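You operate a simulated robot arm through the tools that you are given. There is no shell and no other tool. Be economical: measure what you need, move in short steps, check, and stop when the job is done.

Carry out the task below with a simulated robot arm. There is one attempt and no reset: what you move stays moved.

TASK
Run the green-banded nut down its stud, snug it up with its socket and dot the stud's tip.
Fine: socket of the same colour, put back after; blue marker, back in its pot; leave the other studs and nuts.
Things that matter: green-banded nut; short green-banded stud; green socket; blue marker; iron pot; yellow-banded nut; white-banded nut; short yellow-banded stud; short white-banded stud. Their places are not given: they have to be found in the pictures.

It is judged by the outcome, as a careful person would: the job done as asked, and still so three seconds after it is handed in. It fails if anything else is knocked over, pushed out of place, dropped, spilled or broken.

THE ROBOT
A 7-joint arm with a two-finger parallel gripper, fixed in place. Base frame: the origin is at the foot of the arm, x ahead of it, y to its left, z up; the work surface is at about z = 0. Lengths are in m, angles in degrees, forces in N, time in s.
With the tool pointing down near the work surface it reaches from about 0.24 to 0.62 m from the base axis. Its first joint turns from -66.0 to 66.0 degrees. Payload 2.6 kg.
Tool frame: the origin (TCP) lies between the finger pads and is the grasp point; the fingertips stand 0.03 m ahead of it; z points along the fingers, y is the line along which they close. The gripper opens to 0.094 m. The fingers are 0.028 m wide and 0.01 m thick; the gripper's body (0.05 by 0.096 m) begins 0.055 m behind the TCP.
Orientation is that of the tool frame in the base frame, as a unit quaternion [x, y, z, w]. With the fingers straight down and closing along the base's y, the tool's x points along the base's -x, its y along +y and its z along -z.

THE INTERFACE
- The arm moves only by the tool jog_arm. Its argument "plan" is a list of rows, each an object of numbers (a shift or turn left out is 0, a gripper value left out holds the last): "dx", "dy", "dz": the shift along the base's x, y, z in cm; "rx", "ry", "rz": the turn, a rotation vector about the base's x, y, z in degrees; "jaw": the closure, from 0 (fully open) to 1 (shut). In form: [{"dx": .., "dy": .., "dz": .., "rx": .., "ry": .., "rz": .., "jaw": ..}, ...]. A call has 1 to 10 rows; each row shifts and turns the commanded pose from where the row before left it. A row lasts 0.2 s, in which the tool goes at most 0.05 m and 8.6 degrees; a call with a longer step from one row to the next is refused whole, and so is a gripper value outside its range. A pose out of reach is approached as far as the arm can. The call stops where the force on the tool passes 70 N (or 10 N more than at its start, if that is more) or the arm is blocked; 0.2 s more then pass. The fingers move at their own pace (about 0.072 m/s each) and stop on an object; they squeeze with about 42 N. The grip force told is the motor's: it shows also when the fingers shut on nothing. Time passes only in rows, and 0.2 s behind the last, so rows that do not move let the fingers close. It gives the time, the measured TCP pose, the force on the tool (base axes), the opening and the grip force at its end, in the units of the frame above (readings bear some noise).
- Cameras (640 x 400 px; columns grow to the right, rows downward): "scene" is fixed at [0.0351, 0.4256, 0.5768]; the picture's right is [-0.81, -0.59, 0.00], its down [-0.26, 0.36, -0.90] and it looks along [0.53, -0.73, -0.44] (base axes); focal length 244 px, centre (320, 200). "wrist" rides on the gripper at [-0.037, 0, -0.058] in the tool frame; the picture's right is [0.00, -1.00, 0.00], its down [0.97, 0.00, -0.24] and it looks along [0.24, 0.00, 0.97] (tool axes); focal length 218 px, centre (320, 200).
- camera(camera): a new picture of that camera. No time passes.
- locate(camera, pixels): for up to 12 pixels [column, row] of the newest picture of that camera ("zoom" is the newest enlarged one), the place [x, y, z] in the base frame of the surface seen there, good to about 0.003 m. No time passes.
- enlarge(camera, box): a new picture of the part [left, top, right, bottom] of that camera's present view, enlarged. No time passes.
- close_job(): hands the job in; it is judged then, once.

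Work in short steps. Measure before you move; look again where a grasp or a placing could have gone wrong, and mend it. You have 80 turns and 34 pictures in all, the two below and enlarged ones among them. Open the gripper and draw the arm clear of the work before you hand the job in, unless the task says otherwise; then end with one line.

The tools are called by a JSON object that holds its "method" and its "body". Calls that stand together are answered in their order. jog_arm: Moves the arm, as the interface text tells. Its arguments: {"type":"object","properties":{"plan":{"type":"array","items":{"type":"object","properties":{"dx":{"type":"number"},"dy":{"type":"number"},"dz":{"type":"number"},"rx":{"type":"number"},"ry":{"type":"number"},"rz":{"type":"number"},"jaw":{"type":"number"}}}}},"required":["plan"]} The other tools are called the same way: camera (camera) takes a picture; locate (camera, pixels) gives the place of the surface under pixels of a picture; enlarge (camera, box) takes an enlarged picture of a part of a camera's view; close_job () hands the job in.

At the start:

```text
clock: 0.0
tool_pos: [0.2923, -0.0418, 0.4731]
tool_rot: [0.001, 1.0, -0.001, 0.0]
ft_force: [0.6, -0.5, 0.2]
finger_gap: 0.0941
grip_force: 0.1
```

scene: 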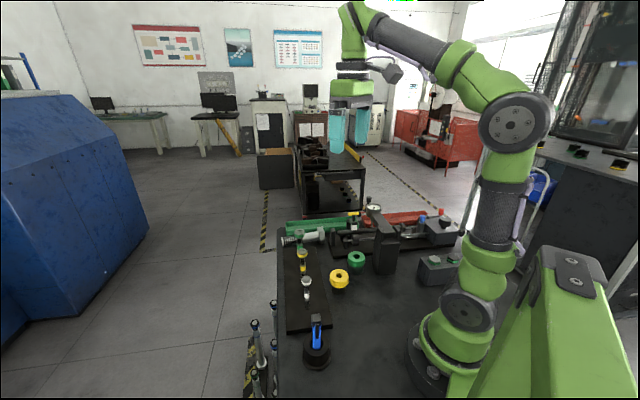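
wrist: 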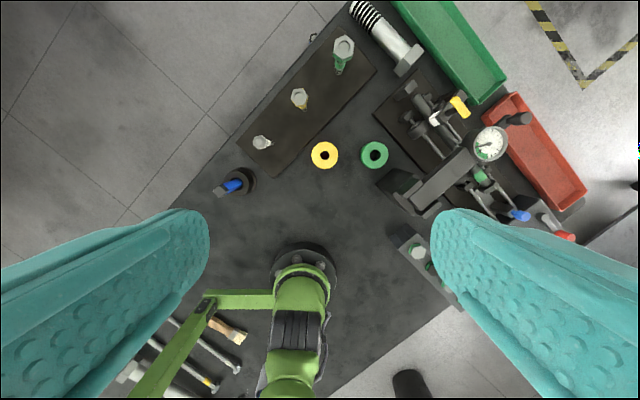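

I'll look closely at the studs, sockets and pot in both views before moving.

{"method": "enlarge", "body": {"camera": "wrist", "box": [200, 20, 420, 210]}}

{"method": "enlarge", "body": {"camera": "scene", "box": [260, 210, 400, 380]}}

```text
2.11 times, centred on (310, 115) of wrist
```

zoom: 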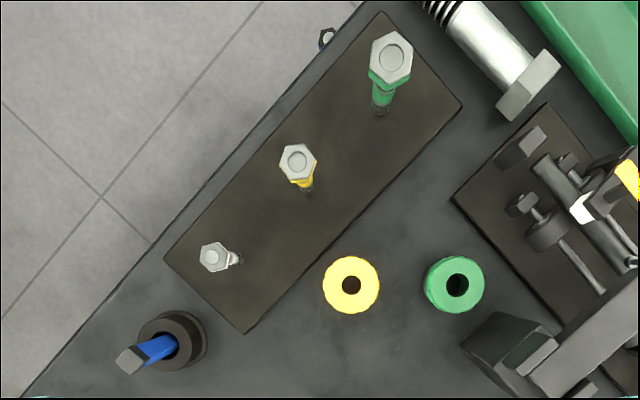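

```text
2.35 times, centred on (330, 295) of scene
```

zoom: 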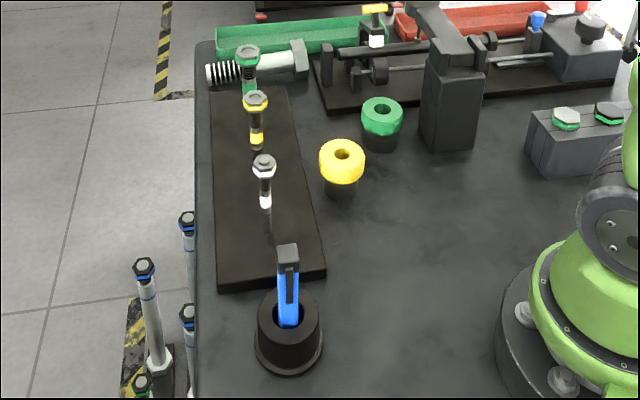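

The green nut sits at about wrist (344,48), green socket (375,155), marker cap (220,191). I measure these now.

{"method": "locate", "body": {"camera": "wrist", "pixels": [[343.6, 47.7], [338, 73], [340, 60], [299, 97], [259, 142], [365, 150], [384, 150], [374, 143], [374, 166], [220, 191], [233, 184], [362, 75]]}}

{"method": "locate", "body": {"camera": "zoom", "pixels": [[247, 50], [250, 88], [247, 68], [256, 98], [264, 160], [382, 101], [382, 140], [368, 110], [397, 110], [288, 250], [288, 310], [262, 335]]}}

```text
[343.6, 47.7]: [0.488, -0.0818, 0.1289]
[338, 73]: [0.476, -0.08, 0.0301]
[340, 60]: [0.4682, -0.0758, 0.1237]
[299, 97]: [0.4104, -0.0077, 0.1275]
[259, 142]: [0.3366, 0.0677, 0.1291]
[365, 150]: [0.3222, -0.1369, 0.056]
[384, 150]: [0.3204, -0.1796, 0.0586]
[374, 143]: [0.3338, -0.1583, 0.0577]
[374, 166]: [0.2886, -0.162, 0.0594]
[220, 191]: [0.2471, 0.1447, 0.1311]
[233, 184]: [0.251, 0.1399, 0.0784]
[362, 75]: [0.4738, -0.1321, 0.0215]
```

```text
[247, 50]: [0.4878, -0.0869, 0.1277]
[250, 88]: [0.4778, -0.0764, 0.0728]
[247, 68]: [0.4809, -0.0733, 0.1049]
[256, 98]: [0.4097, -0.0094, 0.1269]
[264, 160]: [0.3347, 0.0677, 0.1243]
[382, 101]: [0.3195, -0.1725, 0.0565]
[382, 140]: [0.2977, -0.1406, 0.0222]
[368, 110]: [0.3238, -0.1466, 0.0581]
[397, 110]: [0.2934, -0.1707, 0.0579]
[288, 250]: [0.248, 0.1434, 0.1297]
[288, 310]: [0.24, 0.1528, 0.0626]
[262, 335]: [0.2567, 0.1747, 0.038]
```

The green nut is at about (0.486, -0.081, 0.128). I move to stand above it and look at it closely.

{"method": "jog_arm", "body": {"plan": [{"dx": 3.2, "dy": -0.65, "dz": -3.4}, {"dx": 3.2, "dy": -0.65, "dz": -3.4}, {"dx": 3.2, "dy": -0.65, "dz": -3.4}, {"dx": 3.2, "dy": -0.65, "dz": -3.4}, {"dx": 3.2, "dy": -0.65, "dz": -3.4}, {"dx": 3.2, "dy": -0.65, "dz": -3.4}, {}]}}

{"method": "camera", "body": {"camera": "wrist"}}

{"method": "enlarge", "body": {"camera": "scene", "box": [270, 180, 350, 300]}}

```text
clock: 1.6
tool_pos: [0.4852, -0.0816, 0.2695]
tool_rot: [0.001, 1.0, 0.001, 0.001]
ft_force: [-0.9, 1.1, 0.3]
finger_gap: 0.0939
grip_force: 0.1
```

```text
29 pictures are left
```

wrist: 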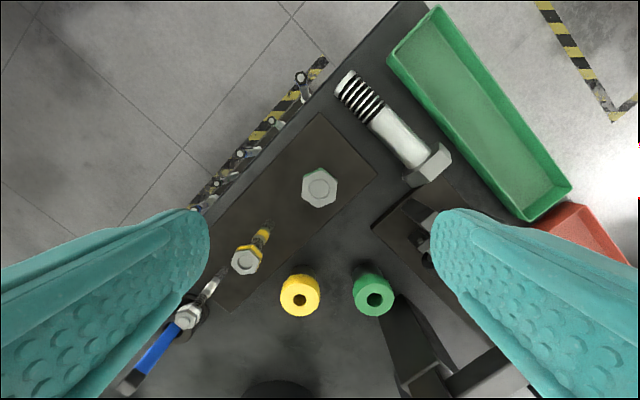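

```text
3.33 times, centred on (310, 240) of scene
```

zoom: 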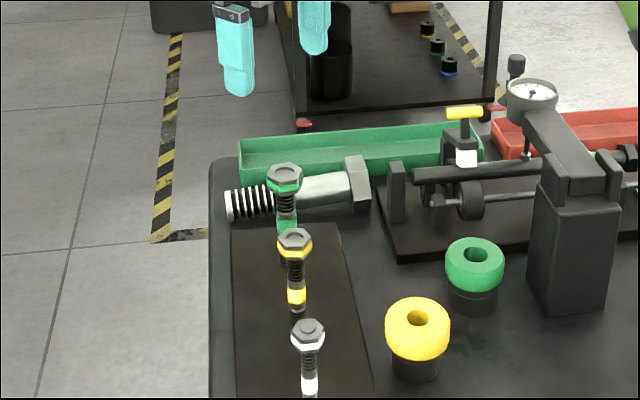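

I zoom on the nut to read its hexagon orientation and centre.

{"method": "enlarge", "body": {"camera": "wrist", "box": [288, 166, 352, 206]}}

{"method": "locate", "body": {"camera": "wrist", "pixels": [[319, 187], [330, 187], [319, 200], [303, 188], [337, 187], [311, 172], [328, 172], [341, 205]]}}

```text
10.00 times, centred on (320, 186) of wrist
```

zoom: 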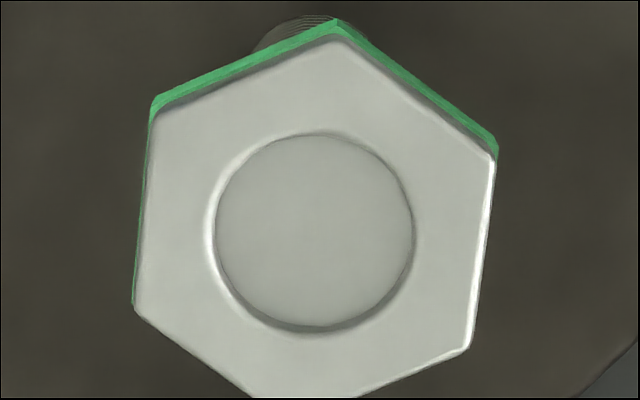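

```text
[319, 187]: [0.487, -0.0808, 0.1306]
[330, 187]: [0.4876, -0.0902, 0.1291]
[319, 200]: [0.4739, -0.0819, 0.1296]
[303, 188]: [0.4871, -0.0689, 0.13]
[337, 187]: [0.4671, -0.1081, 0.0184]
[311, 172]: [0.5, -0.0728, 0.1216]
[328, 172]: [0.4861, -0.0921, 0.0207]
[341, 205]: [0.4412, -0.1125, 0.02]
```

The nut is about 29 mm across flats, flats nearly facing ±y (turned about -6°). I pre-wind the wrist counterclockwise above it to gain a long clockwise stroke.

{"method": "jog_arm", "body": {"plan": [{"rz": 8.1}, {"rz": 8.1}, {"rz": 8.1}, {"rz": 8.1}, {"rz": 8.1}, {"rz": 8.1}, {"rz": 8.1}, {"rz": 8.1}, {"rz": 8.1}, {"rz": 8.1}]}}

{"method": "jog_arm", "body": {"plan": [{"rz": 8.1}, {"rz": 8.1}, {"rz": 8.1}, {"rz": 8.1}, {"dz": 0}]}}

```text
clock: 3.8
tool_pos: [0.4838, -0.0808, 0.2689]
tool_rot: [-0.651, 0.759, 0.0, 0.001]
ft_force: [-0.1, -0.3, -0.4]
finger_gap: 0.0942
grip_force: 0.1
```

```text
clock: 5.0
tool_pos: [0.4837, -0.082, 0.2689]
tool_rot: [0.836, -0.548, 0.001, -0.001]
ft_force: [-0.8, 0.2, -0.6]
finger_gap: 0.094
grip_force: 0.0
```

113° reached with no trouble; I try a further 60°.

{"method": "jog_arm", "body": {"plan": [{"rz": 8.57}, {"rz": 8.57}, {"rz": 8.57}, {"rz": 8.57}, {"rz": 8.57}, {"rz": 8.57}, {"rz": 8.57}, {}]}}

```text
clock: 6.8
tool_pos: [0.4619, -0.0879, 0.273]
tool_rot: [0.97, -0.244, 0.005, -0.014]
ft_force: [0.6, 0.5, 0.3]
finger_gap: 0.0942
grip_force: 0.0
out of reach, approached as far as the arm can: row 5, 6, 7
```

The limit is near 150°, so I return to 113.5° and descend to the nut.

{"method": "jog_arm", "body": {"plan": [{"rz": -8.57}, {"rz": -8.57}, {"rz": -8.57}, {"rz": -8.57}, {"rz": -8.57}, {"rz": -8.57}, {"rz": -8.57}, {}]}}

{"method": "jog_arm", "body": {"plan": [{"dz": -3}, {"dz": -3}, {"dz": -3}, {"dz": -3}, {"dz": -1.4}, {}]}}

{"method": "camera", "body": {"camera": "wrist"}}

```text
clock: 8.6
tool_pos: [0.4623, -0.0894, 0.2726]
tool_rot: [0.716, -0.698, 0.012, -0.009]
ft_force: [-1.1, 0.6, -0.6]
finger_gap: 0.0939
grip_force: 0.0
```

```text
clock: 10.0
tool_pos: [0.4621, -0.0903, 0.138]
tool_rot: [0.716, -0.697, 0.011, -0.009]
ft_force: [-0.1, 0.1, -0.4]
finger_gap: 0.0939
grip_force: 0.0
```

```text
26 pictures are left
```

wrist: 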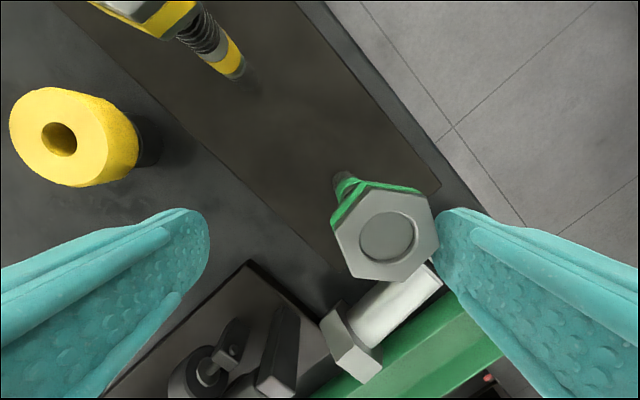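

The out-of-reach rows left an offset: pose (0.462,-0.090), yaw 91.5°, tilt 1.6°. I rise, correct position, tilt and yaw, and check before descending.

{"method": "jog_arm", "body": {"plan": [{"dz": 4.5}, {"ry": 1.6, "rx": 0.14}, {"dx": 1.15, "dy": 0.45, "rz": 7.4}, {"dx": 1.15, "dy": 0.45, "rz": 7.4}, {"rz": 7.4}, {}]}}

```text
clock: 11.4
tool_pos: [0.4851, -0.0802, 0.1828]
tool_rot: [0.839, -0.544, 0.001, 0.0]
ft_force: [0.2, 0.8, 0.1]
finger_gap: 0.0938
grip_force: 0.1
```

Pose is clean: yaw 114°, centred at (0.485,-0.080). I descend to z≈0.138 and look.

{"method": "jog_arm", "body": {"plan": [{"dz": -2.2}, {"dz": -2.3, "dy": -0.06}, {}]}}

{"method": "camera", "body": {"camera": "wrist"}}

```text
clock: 12.2
tool_pos: [0.4834, -0.0797, 0.1372]
tool_rot: [0.838, -0.545, 0.001, -0.001]
ft_force: [0.6, 0.7, -0.5]
finger_gap: 0.0941
grip_force: 0.1
```

```text
25 pictures are left
```

wrist: 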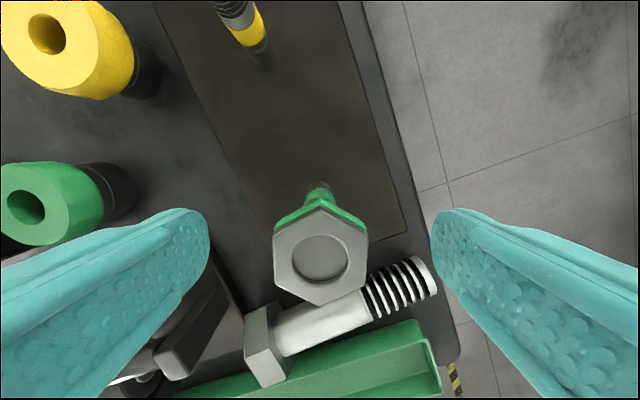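

Nut is centred between the fingers with its flats nearly parallel. I grip it.

{"method": "jog_arm", "body": {"plan": [{"jaw": 1}, {}, {}, {}]}}

{"method": "jog_arm", "body": {"plan": [{"rz": -8}, {"rz": -8}, {"rz": -8}, {"rz": -8}, {"rz": -8}, {"rz": -8}, {}]}}

{"method": "camera", "body": {"camera": "wrist"}}

```text
clock: 13.2
tool_pos: [0.4833, -0.0809, 0.1386]
tool_rot: [0.838, -0.545, 0.001, 0.0]
ft_force: [2.6, 0.2, -1.4]
finger_gap: 0.0314
grip_force: 42.3
```

```text
clock: 14.8
tool_pos: [0.4855, -0.0814, 0.137]
tool_rot: [-0.543, 0.84, 0.0, 0.001]
ft_force: [19.4, -0.9, -27.4]
finger_gap: 0.0313
grip_force: 41.7
```

```text
24 pictures are left
```

wrist: 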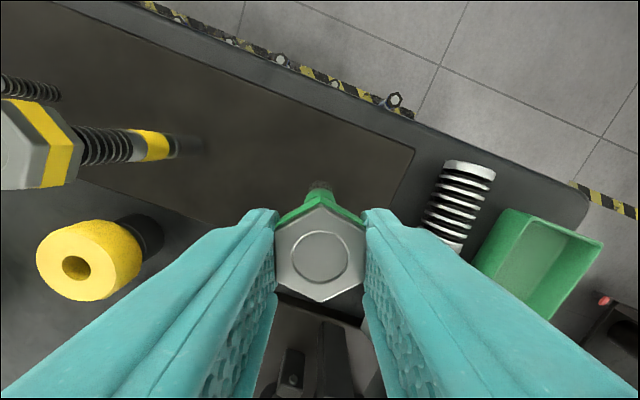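

The nut turned with the fingers and now pulls the tool down (Fz -27 N), so the thread engages. I lower a little to find the pitch.

{"method": "jog_arm", "body": {"plan": [{"dz": -0.1}, {}]}}

```text
clock: 15.4
tool_pos: [0.4847, -0.0811, 0.1373]
tool_rot: [-0.544, 0.839, -0.001, 0.001]
ft_force: [17.2, 0.0, -19.4]
finger_gap: 0.0316
grip_force: 41.9
```

{"method": "jog_arm", "body": {"plan": [{"dz": -0.2, "dx": 0.15}, {}]}}

```text
clock: 16.0
tool_pos: [0.4858, -0.0795, 0.1365]
tool_rot: [-0.541, 0.841, 0.0, -0.002]
ft_force: [-28.7, 0.2, 22.6]
finger_gap: 0.0311
grip_force: 41.8
```

I overshot; stiffness is about 25 N/mm. I ease back to neutral, then turn on with a small descent per row.

{"method": "jog_arm", "body": {"plan": [{"dz": 0.1, "dx": -0.09}, {}]}}

{"method": "jog_arm", "body": {"plan": [{"rz": -8, "dz": -0.02}, {"rz": -8, "dz": -0.02}, {"rz": -8, "dz": -0.02}, {"rz": -8, "dz": -0.02}, {"rz": -8, "dz": -0.02}, {"rz": -8, "dz": -0.02}, {}]}}

```text
clock: 16.6
tool_pos: [0.4853, -0.0799, 0.1364]
tool_rot: [-0.543, 0.84, -0.001, 0.0]
ft_force: [-24.4, -2.1, 26.7]
finger_gap: 0.0312
grip_force: 41.6
```

```text
clock: 18.2
tool_pos: [0.4835, -0.0807, 0.1344]
tool_rot: [-0.153, 0.988, -0.001, 0.0]
ft_force: [-0.5, -7.2, 3.7]
finger_gap: 0.0312
grip_force: 42.2
```

Forces are low now. I continue turning with the same descent.

{"method": "jog_arm", "body": {"plan": [{"rz": -8, "dz": -0.02}, {"rz": -8, "dz": -0.02}, {"rz": -8, "dz": -0.02}, {"rz": -8, "dz": -0.02}, {"rz": -8, "dz": -0.02}, {"rz": -8, "dz": -0.02}, {"rz": -8, "dz": -0.02}, {"rz": -8, "dz": -0.02}, {"rz": -8, "dz": -0.02}, {}]}}

{"method": "enlarge", "body": {"camera": "scene", "box": [280, 190, 340, 270]}}

```text
clock: 20.4
tool_pos: [0.4851, -0.0814, 0.1322]
tool_rot: [0.456, 0.89, -0.002, -0.002]
ft_force: [3.8, -17.8, -24.4]
finger_gap: 0.0315
grip_force: 41.3
```

```text
5.00 times, centred on (310, 230) of scene
```

zoom: 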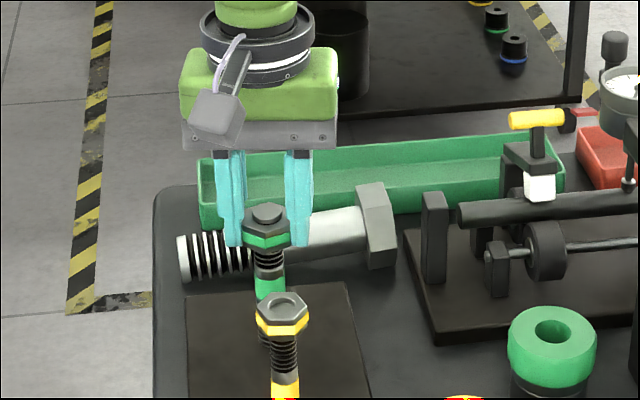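

The stud tip now shows above the nut: it is running down. Following was a bit slow (Fz -24), so I increase descent per row.

{"method": "jog_arm", "body": {"plan": [{"rz": -8, "dz": -0.05}, {"rz": -8, "dz": -0.05}, {"rz": -8, "dz": -0.05}, {"rz": -8, "dz": -0.04}, {"rz": -8, "dz": -0.03}, {"rz": -8, "dz": -0.03}, {"rz": -8, "dz": -0.03}, {"rz": -8, "dz": -0.03}, {}]}}

```text
clock: 22.4
tool_pos: [0.4842, -0.0817, 0.1293]
tool_rot: [0.859, 0.512, -0.001, -0.001]
ft_force: [-8.9, -11.1, -12.8]
finger_gap: 0.0313
grip_force: 42.3
```

About 14 mm per turn. I release, wind back 240°, and regrip.

{"method": "jog_arm", "body": {"plan": [{"jaw": 0.35}, {}, {"rz": 8.5}, {"rz": 8.5}, {"rz": 8.5}, {"rz": 8.5}, {"rz": 8.5}, {"rz": 8.5}, {"rz": 8.5}, {"rz": 8.5}]}}

{"method": "jog_arm", "body": {"plan": [{"rz": 8.5}, {"rz": 8.5}, {"rz": 8.5}, {"rz": 8.5}, {"rz": 8.5}, {"rz": 8.5}, {"rz": 8.5}, {"rz": 8.5}, {"rz": 8.5}, {"rz": 8.5}]}}

{"method": "jog_arm", "body": {"plan": [{"rz": 8.5}, {"rz": 8.5}, {"rz": 8.5}, {"rz": 8.5}, {"rz": 8.5}, {"rz": 8.5}, {"rz": 8.5}, {"rz": 8.5}, {"rz": 8.5}, {"rz": 8.0}]}}

{"method": "camera", "body": {"camera": "wrist"}}

```text
clock: 24.6
tool_pos: [0.4855, -0.0816, 0.1304]
tool_rot: [0.422, 0.906, -0.001, -0.001]
ft_force: [-0.5, 0.2, 0.6]
finger_gap: 0.0609
grip_force: 0.1
```

```text
clock: 26.8
tool_pos: [0.4855, -0.0809, 0.1308]
tool_rot: [-0.301, 0.954, -0.001, -0.001]
ft_force: [0.1, 0.4, -1.0]
finger_gap: 0.0614
grip_force: 0.1
```

```text
clock: 29.0
tool_pos: [0.485, -0.0812, 0.13]
tool_rot: [0.865, -0.502, 0.0, 0.0]
ft_force: [-0.1, 0.1, 0.5]
finger_gap: 0.0611
grip_force: 0.1
```

```text
22 pictures are left
```

wrist: 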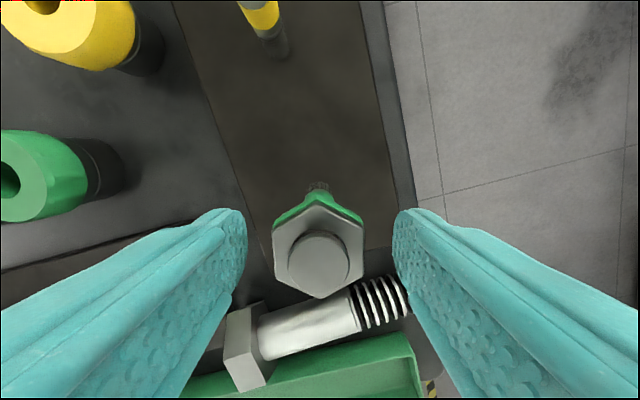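

Nut is aligned again. I measure nut top and stud tip height.

{"method": "locate", "body": {"camera": "wrist", "pixels": [[318, 258], [300, 222], [335, 222], [282, 260], [320, 292], [360, 240], [318, 188], [318, 183]]}}

{"method": "jog_arm", "body": {"plan": [{"jaw": 1}, {}, {}, {"rz": -8, "dz": -0.03}, {"rz": -8, "dz": -0.03}, {"rz": -8, "dz": -0.03}, {"rz": -8, "dz": -0.03}, {"rz": -8, "dz": -0.03}, {"rz": -8, "dz": -0.03}]}}

```text
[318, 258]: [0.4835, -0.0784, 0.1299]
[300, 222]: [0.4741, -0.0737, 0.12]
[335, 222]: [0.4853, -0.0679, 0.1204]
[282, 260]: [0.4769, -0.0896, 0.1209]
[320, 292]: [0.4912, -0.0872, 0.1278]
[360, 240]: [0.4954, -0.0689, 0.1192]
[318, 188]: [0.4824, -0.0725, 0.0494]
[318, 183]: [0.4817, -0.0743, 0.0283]
```

```text
clock: 31.0
tool_pos: [0.4841, -0.0815, 0.1272]
tool_rot: [-0.583, 0.813, -0.001, -0.001]
ft_force: [-12.2, -8.2, -1.7]
finger_gap: 0.0312
grip_force: 42.0
```

Nut top fell from 0.130 to 0.120; forces are small with 0.3 mm per 8°. I continue.

{"method": "jog_arm", "body": {"plan": [{"rz": -8, "dz": -0.032}, {"rz": -8, "dz": -0.032}, {"rz": -8, "dz": -0.032}, {"rz": -8, "dz": -0.032}, {"rz": -8, "dz": -0.032}, {"rz": -8, "dz": -0.032}, {"rz": -8, "dz": -0.032}, {"rz": -8, "dz": -0.032}, {"rz": -8, "dz": -0.032}]}}

{"method": "jog_arm", "body": {"plan": [{"rz": -8, "dz": -0.032}, {"rz": -8, "dz": -0.032}, {"rz": -8, "dz": -0.032}, {"rz": -8, "dz": -0.032}, {"rz": -8, "dz": -0.032}, {"rz": -8, "dz": -0.032}, {"rz": -8, "dz": -0.032}]}}

{"method": "enlarge", "body": {"camera": "scene", "box": [280, 190, 340, 270]}}

```text
clock: 33.0
tool_pos: [0.4854, -0.0816, 0.1235]
tool_rot: [0.007, 1.0, -0.002, -0.002]
ft_force: [-9.9, -13.2, -17.1]
finger_gap: 0.0313
grip_force: 41.7
```

```text
clock: 34.6
tool_pos: [0.4851, -0.081, 0.1226]
tool_rot: [0.475, 0.88, -0.002, -0.003]
ft_force: [-4.6, -11.1, -21.9]
finger_gap: 0.0314
grip_force: 42.0
```

```text
5.00 times, centred on (310, 230) of scene
```

zoom: 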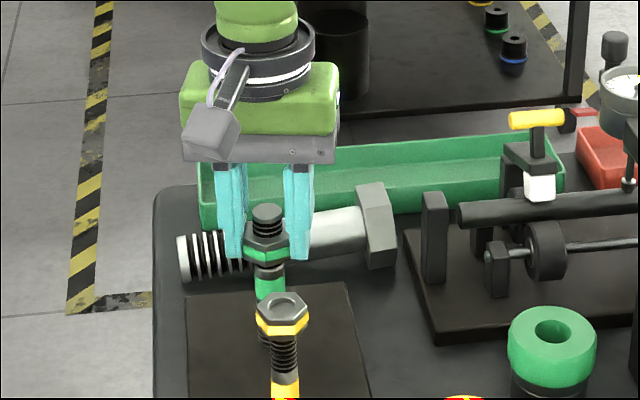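

Nut is running well with a bit of thread left above the gray collar. I continue.

{"method": "jog_arm", "body": {"plan": [{"rz": -8, "dz": -0.05}, {"rz": -8, "dz": -0.05}, {"rz": -8, "dz": -0.04}, {"rz": -8, "dz": -0.035}]}}

{"method": "jog_arm", "body": {"plan": [{"rz": -8, "dz": -0.032}, {"rz": -8, "dz": -0.032}, {"rz": -8, "dz": -0.032}, {"rz": -8, "dz": -0.032}]}}

{"method": "enlarge", "body": {"camera": "scene", "box": [295, 225, 325, 265]}}

```text
clock: 35.6
tool_pos: [0.4851, -0.0824, 0.1217]
tool_rot: [0.7, 0.714, -0.001, -0.003]
ft_force: [-4.9, -12.5, -21.0]
finger_gap: 0.0314
grip_force: 42.2
```

```text
clock: 36.6
tool_pos: [0.4846, -0.0803, 0.1207]
tool_rot: [0.87, 0.494, -0.001, -0.001]
ft_force: [-4.8, -14.0, -20.1]
finger_gap: 0.0311
grip_force: 41.5
```

```text
10.00 times, centred on (310, 245) of scene
```

zoom: 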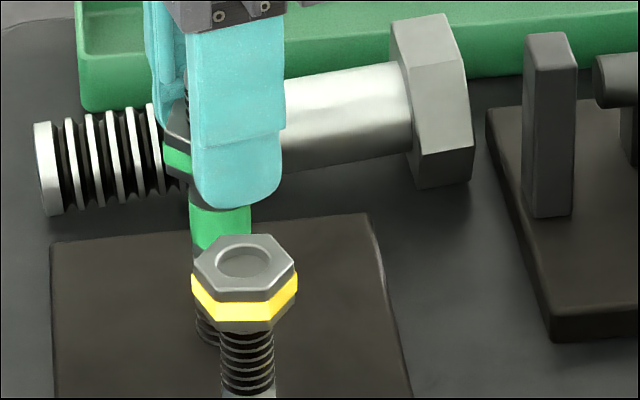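

No yaw lag yet. I release, wind back 240° and look again.

{"method": "jog_arm", "body": {"plan": [{"jaw": 0.35}, {}, {"rz": 8.5}, {"rz": 8.5}, {"rz": 8.5}, {"rz": 8.5}, {"rz": 8.5}, {"rz": 8.5}, {"rz": 8.5}, {"rz": 8.5}]}}

{"method": "jog_arm", "body": {"plan": [{"rz": 8.5}, {"rz": 8.5}, {"rz": 8.5}, {"rz": 8.5}, {"rz": 8.5}, {"rz": 8.5}, {"rz": 8.5}, {"rz": 8.5}, {"rz": 8.5}, {"rz": 8.5}]}}

{"method": "jog_arm", "body": {"plan": [{"rz": 8.5}, {"rz": 8.5}, {"rz": 8.5}, {"rz": 8.5}, {"rz": 8.5}, {"rz": 8.5}, {"rz": 8.5}, {"rz": 8.5}, {"rz": 8.5}, {"rz": 8.0}]}}

{"method": "camera", "body": {"camera": "wrist"}}

```text
clock: 38.8
tool_pos: [0.4848, -0.0816, 0.1214]
tool_rot: [0.442, 0.897, 0.0, -0.001]
ft_force: [0.1, -0.3, -0.2]
finger_gap: 0.0611
grip_force: 0.0
```

```text
clock: 41.0
tool_pos: [0.485, -0.0802, 0.1199]
tool_rot: [-0.28, 0.96, -0.001, 0.0]
ft_force: [-0.2, -0.4, -0.2]
finger_gap: 0.0611
grip_force: 0.1
```

```text
clock: 43.2
tool_pos: [0.4856, -0.0813, 0.1207]
tool_rot: [0.853, -0.522, 0.001, 0.0]
ft_force: [-0.7, -0.5, -0.5]
finger_gap: 0.0611
grip_force: 0.1
```

```text
19 pictures are left
```

wrist: 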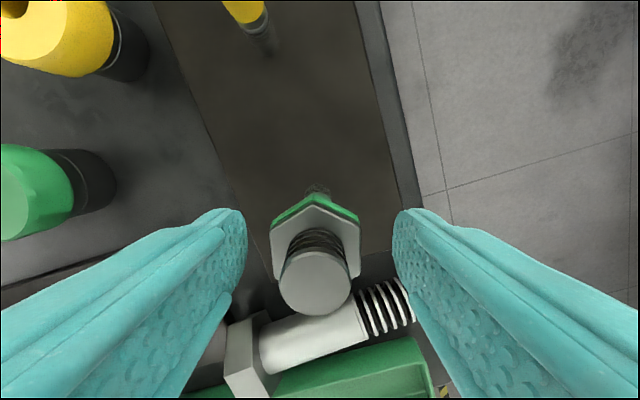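

{"method": "locate", "body": {"camera": "wrist", "pixels": [[285, 225], [350, 235], [280, 255], [354, 265], [315, 205], [316, 283], [318, 193], [331, 211]]}}

{"method": "jog_arm", "body": {"plan": [{"jaw": 1}, {}, {}, {"rz": -8, "dz": -0.03}, {"rz": -8, "dz": -0.03}, {"rz": -8, "dz": -0.03}]}}

```text
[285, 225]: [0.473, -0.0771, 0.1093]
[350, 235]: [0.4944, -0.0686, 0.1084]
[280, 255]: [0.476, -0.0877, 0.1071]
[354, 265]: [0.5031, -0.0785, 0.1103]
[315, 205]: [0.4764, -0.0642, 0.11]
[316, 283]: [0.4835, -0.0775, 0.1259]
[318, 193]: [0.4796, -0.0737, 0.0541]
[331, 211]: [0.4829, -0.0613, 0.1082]
```

```text
clock: 44.6
tool_pos: [0.4861, -0.0829, 0.1184]
tool_rot: [0.723, -0.691, 0.001, 0.001]
ft_force: [-16.1, -9.5, -1.8]
finger_gap: 0.031
grip_force: 42.4
```

Nut top is 0.109 and it's still turning freely. I continue, watching the yaw for lag.

{"method": "jog_arm", "body": {"plan": [{"rz": -8, "dz": -0.032}, {"rz": -8, "dz": -0.032}, {"rz": -8, "dz": -0.032}, {"rz": -8, "dz": -0.032}, {"rz": -8, "dz": -0.032}]}}

{"method": "jog_arm", "body": {"plan": [{"rz": -8, "dz": -0.032}, {"rz": -8, "dz": -0.032}, {"rz": -8, "dz": -0.032}, {"rz": -8, "dz": -0.032}, {"rz": -8, "dz": -0.032}]}}

{"method": "enlarge", "body": {"camera": "scene", "box": [295, 225, 325, 265]}}

```text
clock: 45.8
tool_pos: [0.4844, -0.081, 0.1168]
tool_rot: [-0.444, 0.896, 0.001, -0.003]
ft_force: [-17.1, -12.2, -14.7]
finger_gap: 0.031
grip_force: 42.4
```

```text
clock: 47.0
tool_pos: [0.4851, -0.0821, 0.1162]
tool_rot: [-0.111, 0.994, -0.001, -0.002]
ft_force: [-5.0, -12.7, -21.7]
finger_gap: 0.0307
grip_force: 41.3
```

```text
10.00 times, centred on (310, 245) of scene
```

zoom: 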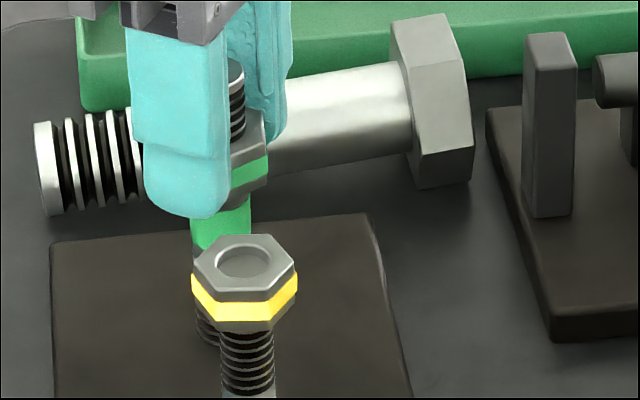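

No stop yet (yaw follows). I continue in small chunks.

{"method": "jog_arm", "body": {"plan": [{"rz": -8, "dz": -0.035}, {"rz": -8, "dz": -0.035}, {"rz": -8, "dz": -0.035}, {"rz": -8, "dz": -0.035}, {"rz": -8, "dz": -0.035}]}}

{"method": "jog_arm", "body": {"plan": [{"rz": -8, "dz": -0.035}, {"rz": -8, "dz": -0.035}, {"rz": -8, "dz": -0.035}, {"rz": -8, "dz": -0.035}, {"rz": -8, "dz": -0.035}]}}

```text
clock: 48.2
tool_pos: [0.4848, -0.0799, 0.1154]
tool_rot: [0.235, 0.972, -0.002, -0.001]
ft_force: [-15.2, -10.4, -4.7]
finger_gap: 0.0311
grip_force: 42.0
```

```text
clock: 49.4
tool_pos: [0.4859, -0.0826, 0.1146]
tool_rot: [0.554, 0.832, -0.002, 0.001]
ft_force: [-10.9, -12.6, 13.9]
finger_gap: 0.0354
grip_force: 41.9
```

The gap grew to 0.0354 and Fz turned positive: the nut has stopped and the fingers are riding onto its corners, so it's seated. I release, lift and look.

{"method": "jog_arm", "body": {"plan": [{"jaw": 0.2}, {}, {"dz": 3}, {"dz": 4}, {"dz": 4}, {}]}}

{"method": "enlarge", "body": {"camera": "scene", "box": [290, 220, 330, 270]}}

```text
clock: 50.8
tool_pos: [0.4839, -0.0809, 0.2225]
tool_rot: [0.553, 0.833, 0.0, -0.001]
ft_force: [-0.5, 0.0, 0.1]
finger_gap: 0.0751
grip_force: 0.0
```

```text
8.00 times, centred on (310, 245) of scene
```

zoom: 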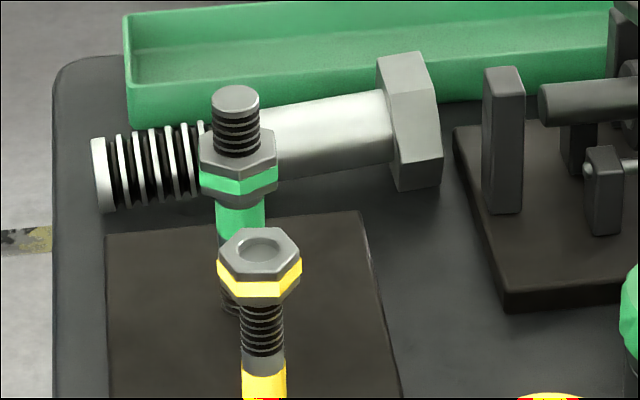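

Nut is seated on the green shoulder. I take a wrist view for the nut's final orientation and then go to the socket.

{"method": "enlarge", "body": {"camera": "wrist", "box": [280, 170, 360, 220]}}

{"method": "locate", "body": {"camera": "zoom", "pixels": [[320, 230], [320, 110], [220, 160], [420, 160], [280, 230], [360, 230]]}}

```text
8.00 times, centred on (320, 195) of wrist
```

zoom: 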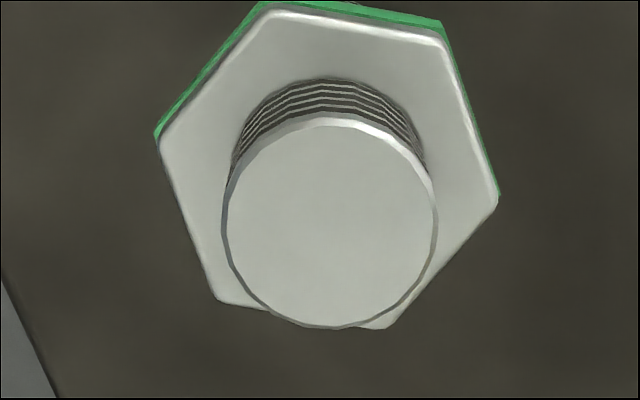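

```text
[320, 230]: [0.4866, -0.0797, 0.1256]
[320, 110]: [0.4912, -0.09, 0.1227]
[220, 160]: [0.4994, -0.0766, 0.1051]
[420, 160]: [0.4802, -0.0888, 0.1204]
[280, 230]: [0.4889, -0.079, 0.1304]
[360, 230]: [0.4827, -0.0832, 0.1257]
```

The nut's flats are aligned at yaw 15°+60k. I measure the gauge post and socket surroundings before moving over.

{"method": "locate", "body": {"camera": "scene", "pixels": [[387, 226], [380, 232], [376, 270], [395, 272], [374, 207], [357, 255], [346, 258], [368, 258], [340, 275], [332, 278], [349, 278], [357, 268]]}}

{"method": "jog_arm", "body": {"plan": [{"dz": 2, "rz": 8.5}, {"dz": 2, "rz": 8.5}, {"dz": 2, "rz": 8.5}, {"dx": -2.2, "dy": -1.0, "rz": 8.5}, {"dx": -3, "dy": -1.3, "rz": 8.5}, {"dx": -3, "dy": -1.3, "rz": 8.5}, {"dx": -3, "dy": -1.4, "rz": 8.5}, {"dx": -3, "dy": -1.4, "rz": 7.5}, {"dx": -3, "dy": -1.3}, {}]}}

{"method": "camera", "body": {"camera": "wrist"}}

```text
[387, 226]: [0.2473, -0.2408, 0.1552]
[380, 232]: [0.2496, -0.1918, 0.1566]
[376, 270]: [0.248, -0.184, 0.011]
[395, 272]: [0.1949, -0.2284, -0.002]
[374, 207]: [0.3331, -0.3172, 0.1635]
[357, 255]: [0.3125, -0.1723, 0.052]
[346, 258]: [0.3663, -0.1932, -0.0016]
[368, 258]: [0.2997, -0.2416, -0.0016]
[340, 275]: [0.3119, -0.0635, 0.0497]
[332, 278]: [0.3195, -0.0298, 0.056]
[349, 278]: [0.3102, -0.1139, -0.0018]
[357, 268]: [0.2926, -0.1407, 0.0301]
```

```text
clock: 53.0
tool_pos: [0.3121, -0.1589, 0.2838]
tool_rot: [0.0, 1.0, 0.0, 0.0]
ft_force: [0.0, 0.3, 0.4]
finger_gap: 0.0751
grip_force: 0.1
```

```text
15 pictures are left
```

wrist: 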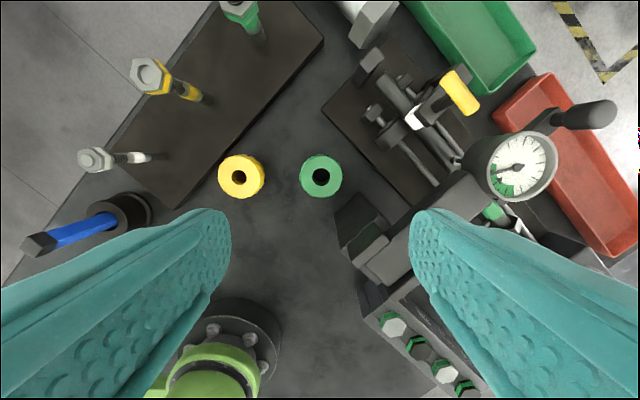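

I check the post and overhead arm edges near the socket.

{"method": "locate", "body": {"camera": "wrist", "pixels": [[321, 160], [305, 176], [338, 176], [321, 192], [361, 195], [341, 235], [360, 270], [388, 240], [400, 205], [440, 180], [350, 205], [321, 176]]}}

{"method": "enlarge", "body": {"camera": "wrist", "box": [290, 140, 370, 210]}}

```text
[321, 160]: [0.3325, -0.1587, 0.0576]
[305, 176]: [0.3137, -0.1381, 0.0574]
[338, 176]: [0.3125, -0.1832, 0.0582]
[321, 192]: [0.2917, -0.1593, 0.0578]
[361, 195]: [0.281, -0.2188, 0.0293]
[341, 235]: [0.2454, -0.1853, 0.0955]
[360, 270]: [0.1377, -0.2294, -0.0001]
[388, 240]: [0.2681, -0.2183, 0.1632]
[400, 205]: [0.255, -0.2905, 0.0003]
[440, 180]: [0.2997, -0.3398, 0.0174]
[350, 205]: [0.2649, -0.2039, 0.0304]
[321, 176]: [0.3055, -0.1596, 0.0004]
```

```text
5.71 times, centred on (330, 175) of wrist
```

zoom: 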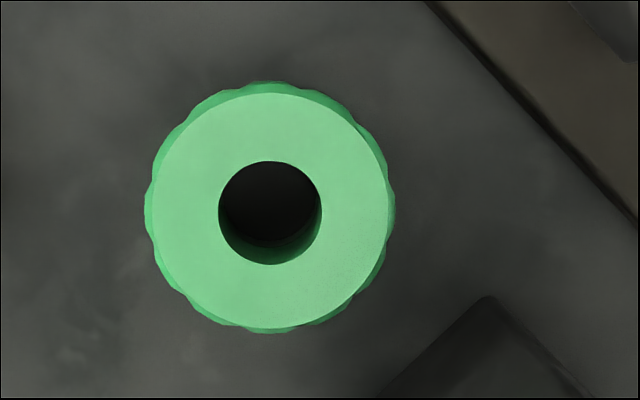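

Socket centre is (0.312,-0.160), diameter ~42 mm; the post is toward (-x,-y). I turn to yaw 60° so the gripper's narrow side faces the post, then descend.

{"method": "jog_arm", "body": {"plan": [{"rz": 8.5}, {"rz": 8.5}, {"rz": 8.5}, {"rz": 8.5, "dz": -2}, {"rz": 8.5, "dz": -3}, {"rz": 8.5, "dz": -3}, {"rz": 8.5, "dz": -3}, {"dz": -2, "dy": -0.1}, {}]}}

{"method": "jog_arm", "body": {"plan": [{"jaw": 0.1, "dz": -2.5}, {"dz": -2.5}, {"dz": -2.5}, {"dz": -2.5}, {}]}}

{"method": "camera", "body": {"camera": "wrist"}}

```text
clock: 55.0
tool_pos: [0.3134, -0.1578, 0.1522]
tool_rot: [-0.495, 0.869, -0.001, 0.0]
ft_force: [0.4, 0.2, -0.3]
finger_gap: 0.0754
grip_force: 0.0
```

```text
clock: 56.0
tool_pos: [0.3159, -0.1593, 0.0606]
tool_rot: [-0.489, 0.872, -0.005, 0.004]
ft_force: [-4.0, 4.3, 11.7]
finger_gap: 0.0845
grip_force: 0.1
stopped in row 5: the force on the tool passed its limit (the readings are from after the stop); the commanded pose is now the measured one
```

```text
13 pictures are left
```

wrist: 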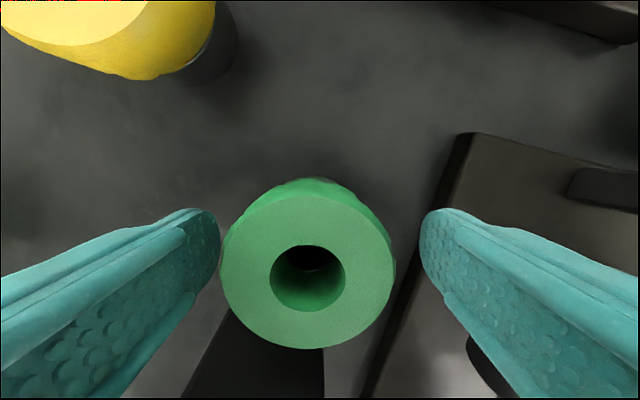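

A fingertip touched the edge of the fixture plate on the right at (440,220), barely pressing. I rise 2.5 cm, level, narrow the jaws to 60 mm, turn 20° further away from the plate and recentre.

{"method": "jog_arm", "body": {"plan": [{"dz": 2.5}, {"rx": 0.27, "ry": 0.68, "dx": -0.3, "dy": 0.02, "jaw": 0.35}, {"rz": 8}, {"rz": 8}, {"rz": 4}, {}]}}

{"method": "camera", "body": {"camera": "wrist"}}

```text
clock: 57.5
tool_pos: [0.3113, -0.1581, 0.0857]
tool_rot: [-0.634, 0.773, -0.001, 0.0]
ft_force: [0.3, 1.4, 0.8]
finger_gap: 0.0611
grip_force: 0.0
```

```text
12 pictures are left
```

wrist: 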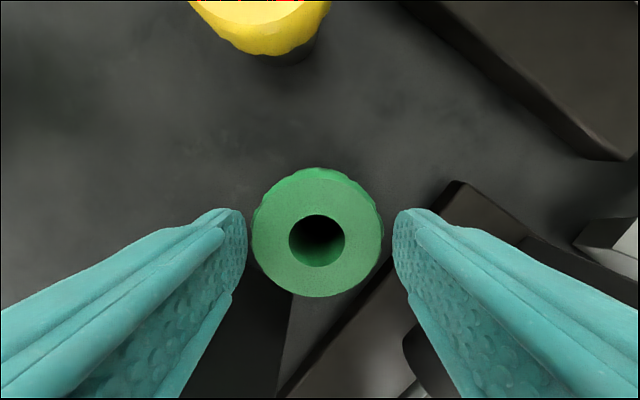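

Jaws now clear the fixture plate edge and straddle the socket. I descend to z≈0.052 and grip.

{"method": "jog_arm", "body": {"plan": [{"dz": -1.2}, {"dz": -1.2}, {"dz": -1.0}, {}]}}

{"method": "jog_arm", "body": {"plan": [{"jaw": 1}, {}, {}]}}

```text
clock: 58.2
tool_pos: [0.3146, -0.1597, 0.0584]
tool_rot: [-0.63, 0.776, -0.008, 0.002]
ft_force: [-3.1, 4.4, 8.4]
finger_gap: 0.0613
grip_force: 0.1
stopped in row 3: the force on the tool passed its limit (the readings are from after the stop); the commanded pose is now the measured one
```

```text
clock: 59.0
tool_pos: [0.3148, -0.1602, 0.06]
tool_rot: [-0.631, 0.776, -0.007, 0.002]
ft_force: [-1.9, 5.4, 17.6]
finger_gap: 0.057
grip_force: 41.8
```

Contact again near z 0.06, and the gap reads 0.057 with full grip, which doesn't match the socket. I stop and look.

{"method": "camera", "body": {"camera": "wrist"}}

{"method": "camera", "body": {"camera": "scene"}}

```text
11 pictures are left
```

wrist: 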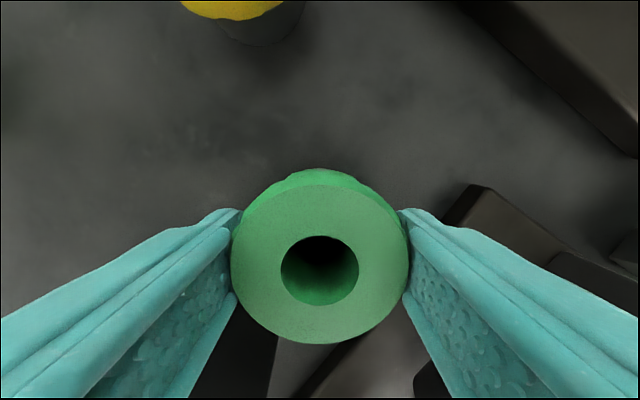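

```text
10 pictures are left
```

scene: 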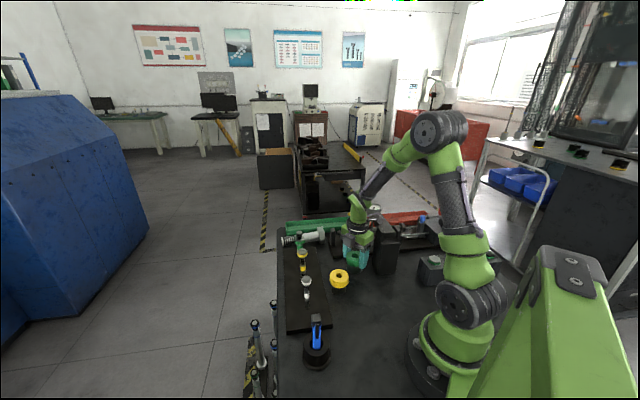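

The gap is simply the knob's full knurled diameter (~55 mm); the socket is held square. I lift gently and check.

{"method": "jog_arm", "body": {"plan": [{"dz": 1}, {"dz": 2}, {"dz": 4}, {"dz": 5}, {"dz": 3}, {}]}}

{"method": "enlarge", "body": {"camera": "scene", "box": [300, 170, 400, 290]}}

```text
clock: 60.5
tool_pos: [0.314, -0.162, 0.2076]
tool_rot: [-0.63, 0.777, -0.007, 0.002]
ft_force: [0.5, -0.2, -3.3]
finger_gap: 0.0572
grip_force: 41.2
```

```text
3.33 times, centred on (350, 230) of scene
```

zoom: 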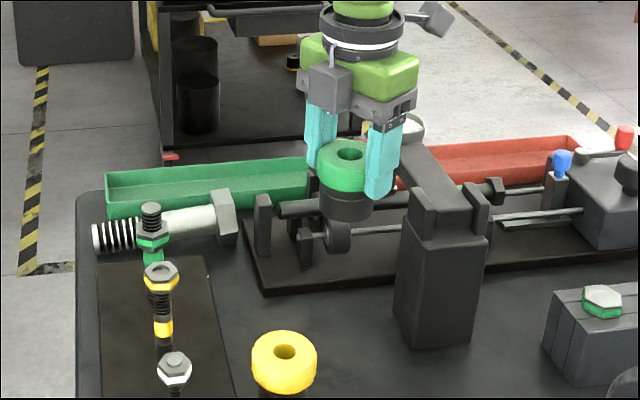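

Socket is held firmly and level enough. I raise a little, level the tool, and carry it over the stud.

{"method": "jog_arm", "body": {"plan": [{"dz": 3, "rx": 0.48, "ry": 0.69}, {"dx": 3, "dy": 1.4}, {"dx": 3, "dy": 1.4}, {"dx": 3, "dy": 1.4}, {"dx": 3, "dy": 1.4}, {"dx": 3, "dy": 1.4}, {"dx": 2.1, "dy": 1.05}, {}, {}]}}

{"method": "camera", "body": {"camera": "wrist"}}

```text
clock: 62.5
tool_pos: [0.4857, -0.0788, 0.2369]
tool_rot: [-0.629, 0.777, 0.001, 0.0]
ft_force: [0.5, 0.5, -3.7]
finger_gap: 0.057
grip_force: 42.5
```

```text
8 pictures are left
```

wrist: 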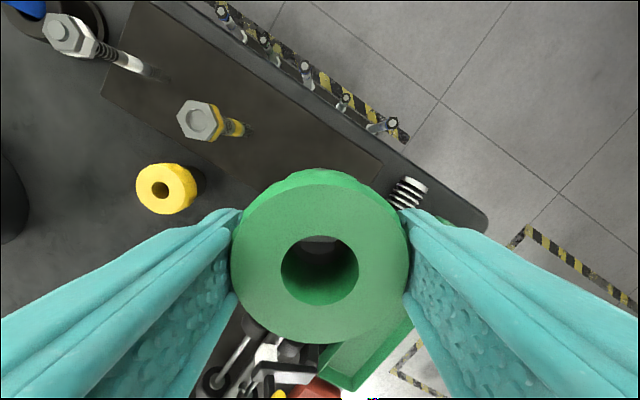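

I take a fine position correction then lower slowly toward the stud.

{"method": "jog_arm", "body": {"plan": [{"dy": -0.15, "dz": -1.5}, {"dz": -1.5}, {}]}}

{"method": "jog_arm", "body": {"plan": [{"dz": -0.4}, {}]}}

```text
clock: 63.2
tool_pos: [0.4865, -0.0802, 0.2075]
tool_rot: [-0.63, 0.776, 0.0, -0.001]
ft_force: [-0.4, -0.7, -3.0]
finger_gap: 0.0569
grip_force: 42.3
```

```text
clock: 63.9
tool_pos: [0.4859, -0.081, 0.2023]
tool_rot: [-0.63, 0.776, 0.001, 0.0]
ft_force: [-1.0, -0.9, -3.5]
finger_gap: 0.0569
grip_force: 42.3
```

{"method": "jog_arm", "body": {"plan": [{"dz": -0.5, "dx": -0.1, "dy": -0.04}, {"dz": -0.5}, {"dz": -0.5}, {"dz": -0.5}, {"dz": -0.5}, {}]}}

{"method": "jog_arm", "body": {"plan": [{"dz": -0.4}, {"dz": -0.4}, {}]}}

```text
clock: 65.2
tool_pos: [0.4839, -0.0819, 0.179]
tool_rot: [-0.629, 0.777, 0.001, -0.001]
ft_force: [-0.4, 0.4, -3.6]
finger_gap: 0.0573
grip_force: 42.1
```

```text
clock: 66.0
tool_pos: [0.4852, -0.0814, 0.1705]
tool_rot: [-0.63, 0.777, 0.001, 0.0]
ft_force: [-0.4, 0.5, -3.1]
finger_gap: 0.0571
grip_force: 42.3
```

The stud tip has entered the socket without contact. I lower to the nut in small steps.

{"method": "jog_arm", "body": {"plan": [{"dz": -0.25}, {"dz": -0.25}, {"dz": -0.2}, {}]}}

```text
clock: 67.0
tool_pos: [0.4845, -0.0816, 0.163]
tool_rot: [-0.63, 0.777, 0.0, -0.001]
ft_force: [0.3, 1.0, -2.8]
finger_gap: 0.0569
grip_force: 42.2
```

{"method": "jog_arm", "body": {"plan": [{"dz": -0.2}, {"dz": -0.2}, {}]}}

```text
clock: 67.8
tool_pos: [0.4862, -0.0812, 0.1633]
tool_rot: [-0.63, 0.777, -0.001, 0.001]
ft_force: [-6.4, 0.5, 20.5]
finger_gap: 0.0573
grip_force: 41.7
```

Socket rests on the nut (Fz +20). I turn clockwise slowly until it drops over the hexagon.

{"method": "jog_arm", "body": {"plan": [{"rz": -5}, {"rz": -5}, {"rz": -5}, {"rz": -5}, {}]}}

```text
clock: 69.0
tool_pos: [0.4849, -0.0818, 0.1619]
tool_rot: [-0.485, 0.875, -0.002, 0.0]
ft_force: [6.7, -2.6, 23.1]
finger_gap: 0.0569
grip_force: 41.7
```

{"method": "jog_arm", "body": {"plan": [{"rz": -5}, {"rz": -5}, {"rz": -5}, {"rz": -5}, {}]}}

```text
clock: 70.2
tool_pos: [0.4838, -0.0811, 0.1583]
tool_rot: [-0.326, 0.945, 0.001, -0.002]
ft_force: [6.2, -3.3, -6.3]
finger_gap: 0.0571
grip_force: 41.9
```

Fz vanished and z dropped: socket has engaged the hexagon. I lower it fully on.

{"method": "jog_arm", "body": {"plan": [{"dz": -0.3}, {"dz": -0.3}, {}]}}

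{"method": "jog_arm", "body": {"plan": [{"dz": -0.3}, {}]}}

```text
clock: 71.0
tool_pos: [0.4842, -0.0823, 0.1527]
tool_rot: [-0.327, 0.945, 0.001, -0.001]
ft_force: [0.8, -0.6, -2.8]
finger_gap: 0.0567
grip_force: 42.6
```

```text
clock: 71.7
tool_pos: [0.4836, -0.0817, 0.1508]
tool_rot: [-0.326, 0.945, 0.001, -0.001]
ft_force: [-0.6, -0.8, -2.5]
finger_gap: 0.0569
grip_force: 41.8
```

Socket is ~13 mm down over the nut. I tighten clockwise, watching for yaw lag.

{"method": "jog_arm", "body": {"plan": [{"rz": -6}, {"rz": -6}, {"rz": -6}, {}]}}

{"method": "jog_arm", "body": {"plan": [{"rz": -6}, {"rz": -6}, {}]}}

```text
clock: 72.7
tool_pos: [0.4858, -0.082, 0.1512]
tool_rot: [-0.173, 0.985, 0.002, 0.0]
ft_force: [2.7, -1.8, -6.7]
finger_gap: 0.0571
grip_force: 42.4
```

```text
clock: 73.5
tool_pos: [0.4846, -0.0815, 0.1533]
tool_rot: [-0.069, 0.998, 0.001, -0.002]
ft_force: [1.0, -2.2, -4.5]
finger_gap: 0.057
grip_force: 42.0
```

{"method": "jog_arm", "body": {"plan": [{"rz": -6}, {"rz": -6}, {"rz": -6}, {}]}}

{"method": "jog_arm", "body": {"plan": [{"rz": -6}, {"rz": -6}, {"rz": -6}, {}]}}

{"method": "camera", "body": {"camera": "wrist"}}

```text
clock: 74.5
tool_pos: [0.485, -0.0815, 0.1508]
tool_rot: [0.087, 0.996, 0.002, 0.0]
ft_force: [8.3, -2.3, -6.3]
finger_gap: 0.0578
grip_force: 42.0
```

```text
clock: 75.5
tool_pos: [0.4836, -0.0804, 0.1516]
tool_rot: [0.243, 0.97, 0.002, -0.003]
ft_force: [-11.5, -0.8, 4.3]
finger_gap: 0.0576
grip_force: 41.3
```

```text
7 pictures are left
```

wrist: 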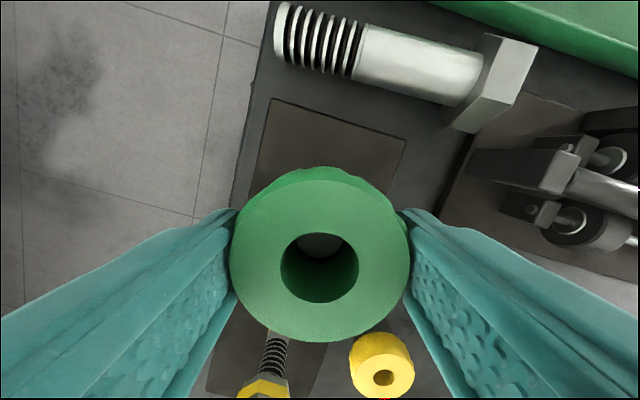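

The gap rising 0.057→0.058 suggests the knob began slipping past its knurls, i.e. the nut resists. I apply a little more turn to be sure.

{"method": "jog_arm", "body": {"plan": [{"rz": -6}, {"rz": -6}, {"rz": -6}, {}]}}

{"method": "jog_arm", "body": {"plan": [{"rz": -6}, {"rz": -6}, {"rz": -6}, {}]}}

```text
clock: 76.5
tool_pos: [0.4859, -0.0835, 0.1519]
tool_rot: [0.39, 0.921, 0.001, 0.0]
ft_force: [1.0, -4.1, -2.0]
finger_gap: 0.0573
grip_force: 42.0
```

```text
clock: 77.5
tool_pos: [0.4859, -0.0807, 0.1523]
tool_rot: [0.53, 0.848, 0.002, 0.0]
ft_force: [-1.1, 1.7, -0.4]
finger_gap: 0.057
grip_force: 42.0
```

Gap oscillation confirms the fingers slip round the knob with the nut held fast: snug. I lift the socket straight off.

{"method": "jog_arm", "body": {"plan": [{"dz": 1}, {"dz": 1}, {"dz": 1.5}, {"dz": 2}, {"dz": 3}, {}]}}

{"method": "enlarge", "body": {"camera": "scene", "box": [290, 200, 330, 270]}}

```text
clock: 78.8
tool_pos: [0.4863, -0.0817, 0.2356]
tool_rot: [0.529, 0.848, 0.001, 0.0]
ft_force: [-0.4, -0.4, -3.5]
finger_gap: 0.057
grip_force: 41.7
```

```text
5.71 times, centred on (310, 235) of scene
```

zoom: 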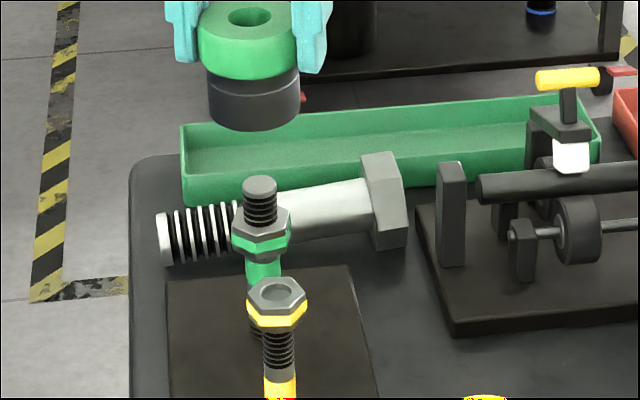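

The nut visibly turned and sits hard on the shoulder. I carry the socket back to its place at (0.3125,-0.160), winding the wrist to yaw ~85°.

{"method": "jog_arm", "body": {"plan": [{"rz": 8.4}, {"dx": -2.5, "dy": -1.1, "rz": 8.4}, {"dx": -2.5, "dy": -1.1, "rz": 8.4}, {"dx": -2.5, "dy": -1.1, "rz": 8.4}, {"dx": -2.5, "dy": -1.1, "rz": 8.4}, {"dx": -2.5, "dy": -1.1, "rz": 8.4}, {"dx": -2.5, "dy": -1.1, "rz": 8.4}, {"dx": -2.3, "dy": -1.25, "rz": 8.4}, {"rz": 8.4}, {"rz": 8.4}]}}

{"method": "jog_arm", "body": {"plan": [{"rz": 8.4}, {"rz": 8.4}, {"rz": 8.4}, {"rz": 8.4}, {"rz": 8.4}, {"rz": 8.4}, {"rz": 8.4}, {"rz": 5}, {}, {}]}}

```text
clock: 81.0
tool_pos: [0.311, -0.1605, 0.2371]
tool_rot: [-0.176, 0.984, 0.001, -0.001]
ft_force: [-0.3, 0.0, -3.3]
finger_gap: 0.057
grip_force: 41.9
```

```text
clock: 83.2
tool_pos: [0.312, -0.1594, 0.2371]
tool_rot: [-0.669, 0.743, 0.001, 0.0]
ft_force: [0.8, 0.8, -2.5]
finger_gap: 0.0567
grip_force: 42.4
```

In position (0.312,-0.160), yaw 84°. I descend to just above the table.

{"method": "jog_arm", "body": {"plan": [{"dz": -4}, {"dz": -4}, {"dz": -4}, {"dz": -3}, {"dz": -1}, {}]}}

{"method": "jog_arm", "body": {"plan": [{"dz": -0.5}, {"dz": -0.5}, {"dz": -0.3}, {}]}}

```text
clock: 84.7
tool_pos: [0.3113, -0.16, 0.0775]
tool_rot: [-0.668, 0.744, 0.001, -0.001]
ft_force: [0.1, 0.9, -2.6]
finger_gap: 0.0568
grip_force: 42.0
```

```text
clock: 85.7
tool_pos: [0.311, -0.1591, 0.0629]
tool_rot: [-0.668, 0.744, 0.001, -0.001]
ft_force: [-0.2, 0.0, -2.7]
finger_gap: 0.0568
grip_force: 42.0
```

{"method": "jog_arm", "body": {"plan": [{"dz": -0.2}, {"dz": -0.1}, {}]}}

```text
clock: 86.5
tool_pos: [0.3109, -0.1599, 0.0615]
tool_rot: [-0.668, 0.744, 0.0, 0.0]
ft_force: [0.3, -0.2, -3.4]
finger_gap: 0.0565
grip_force: 42.4
```

{"method": "jog_arm", "body": {"plan": [{"dz": -0.2}, {"dz": -0.1}, {}]}}

```text
clock: 87.2
tool_pos: [0.3131, -0.1615, 0.0585]
tool_rot: [-0.668, 0.744, -0.002, 0.0]
ft_force: [-14.5, 9.6, 47.3]
finger_gap: 0.0569
grip_force: 42.2
```

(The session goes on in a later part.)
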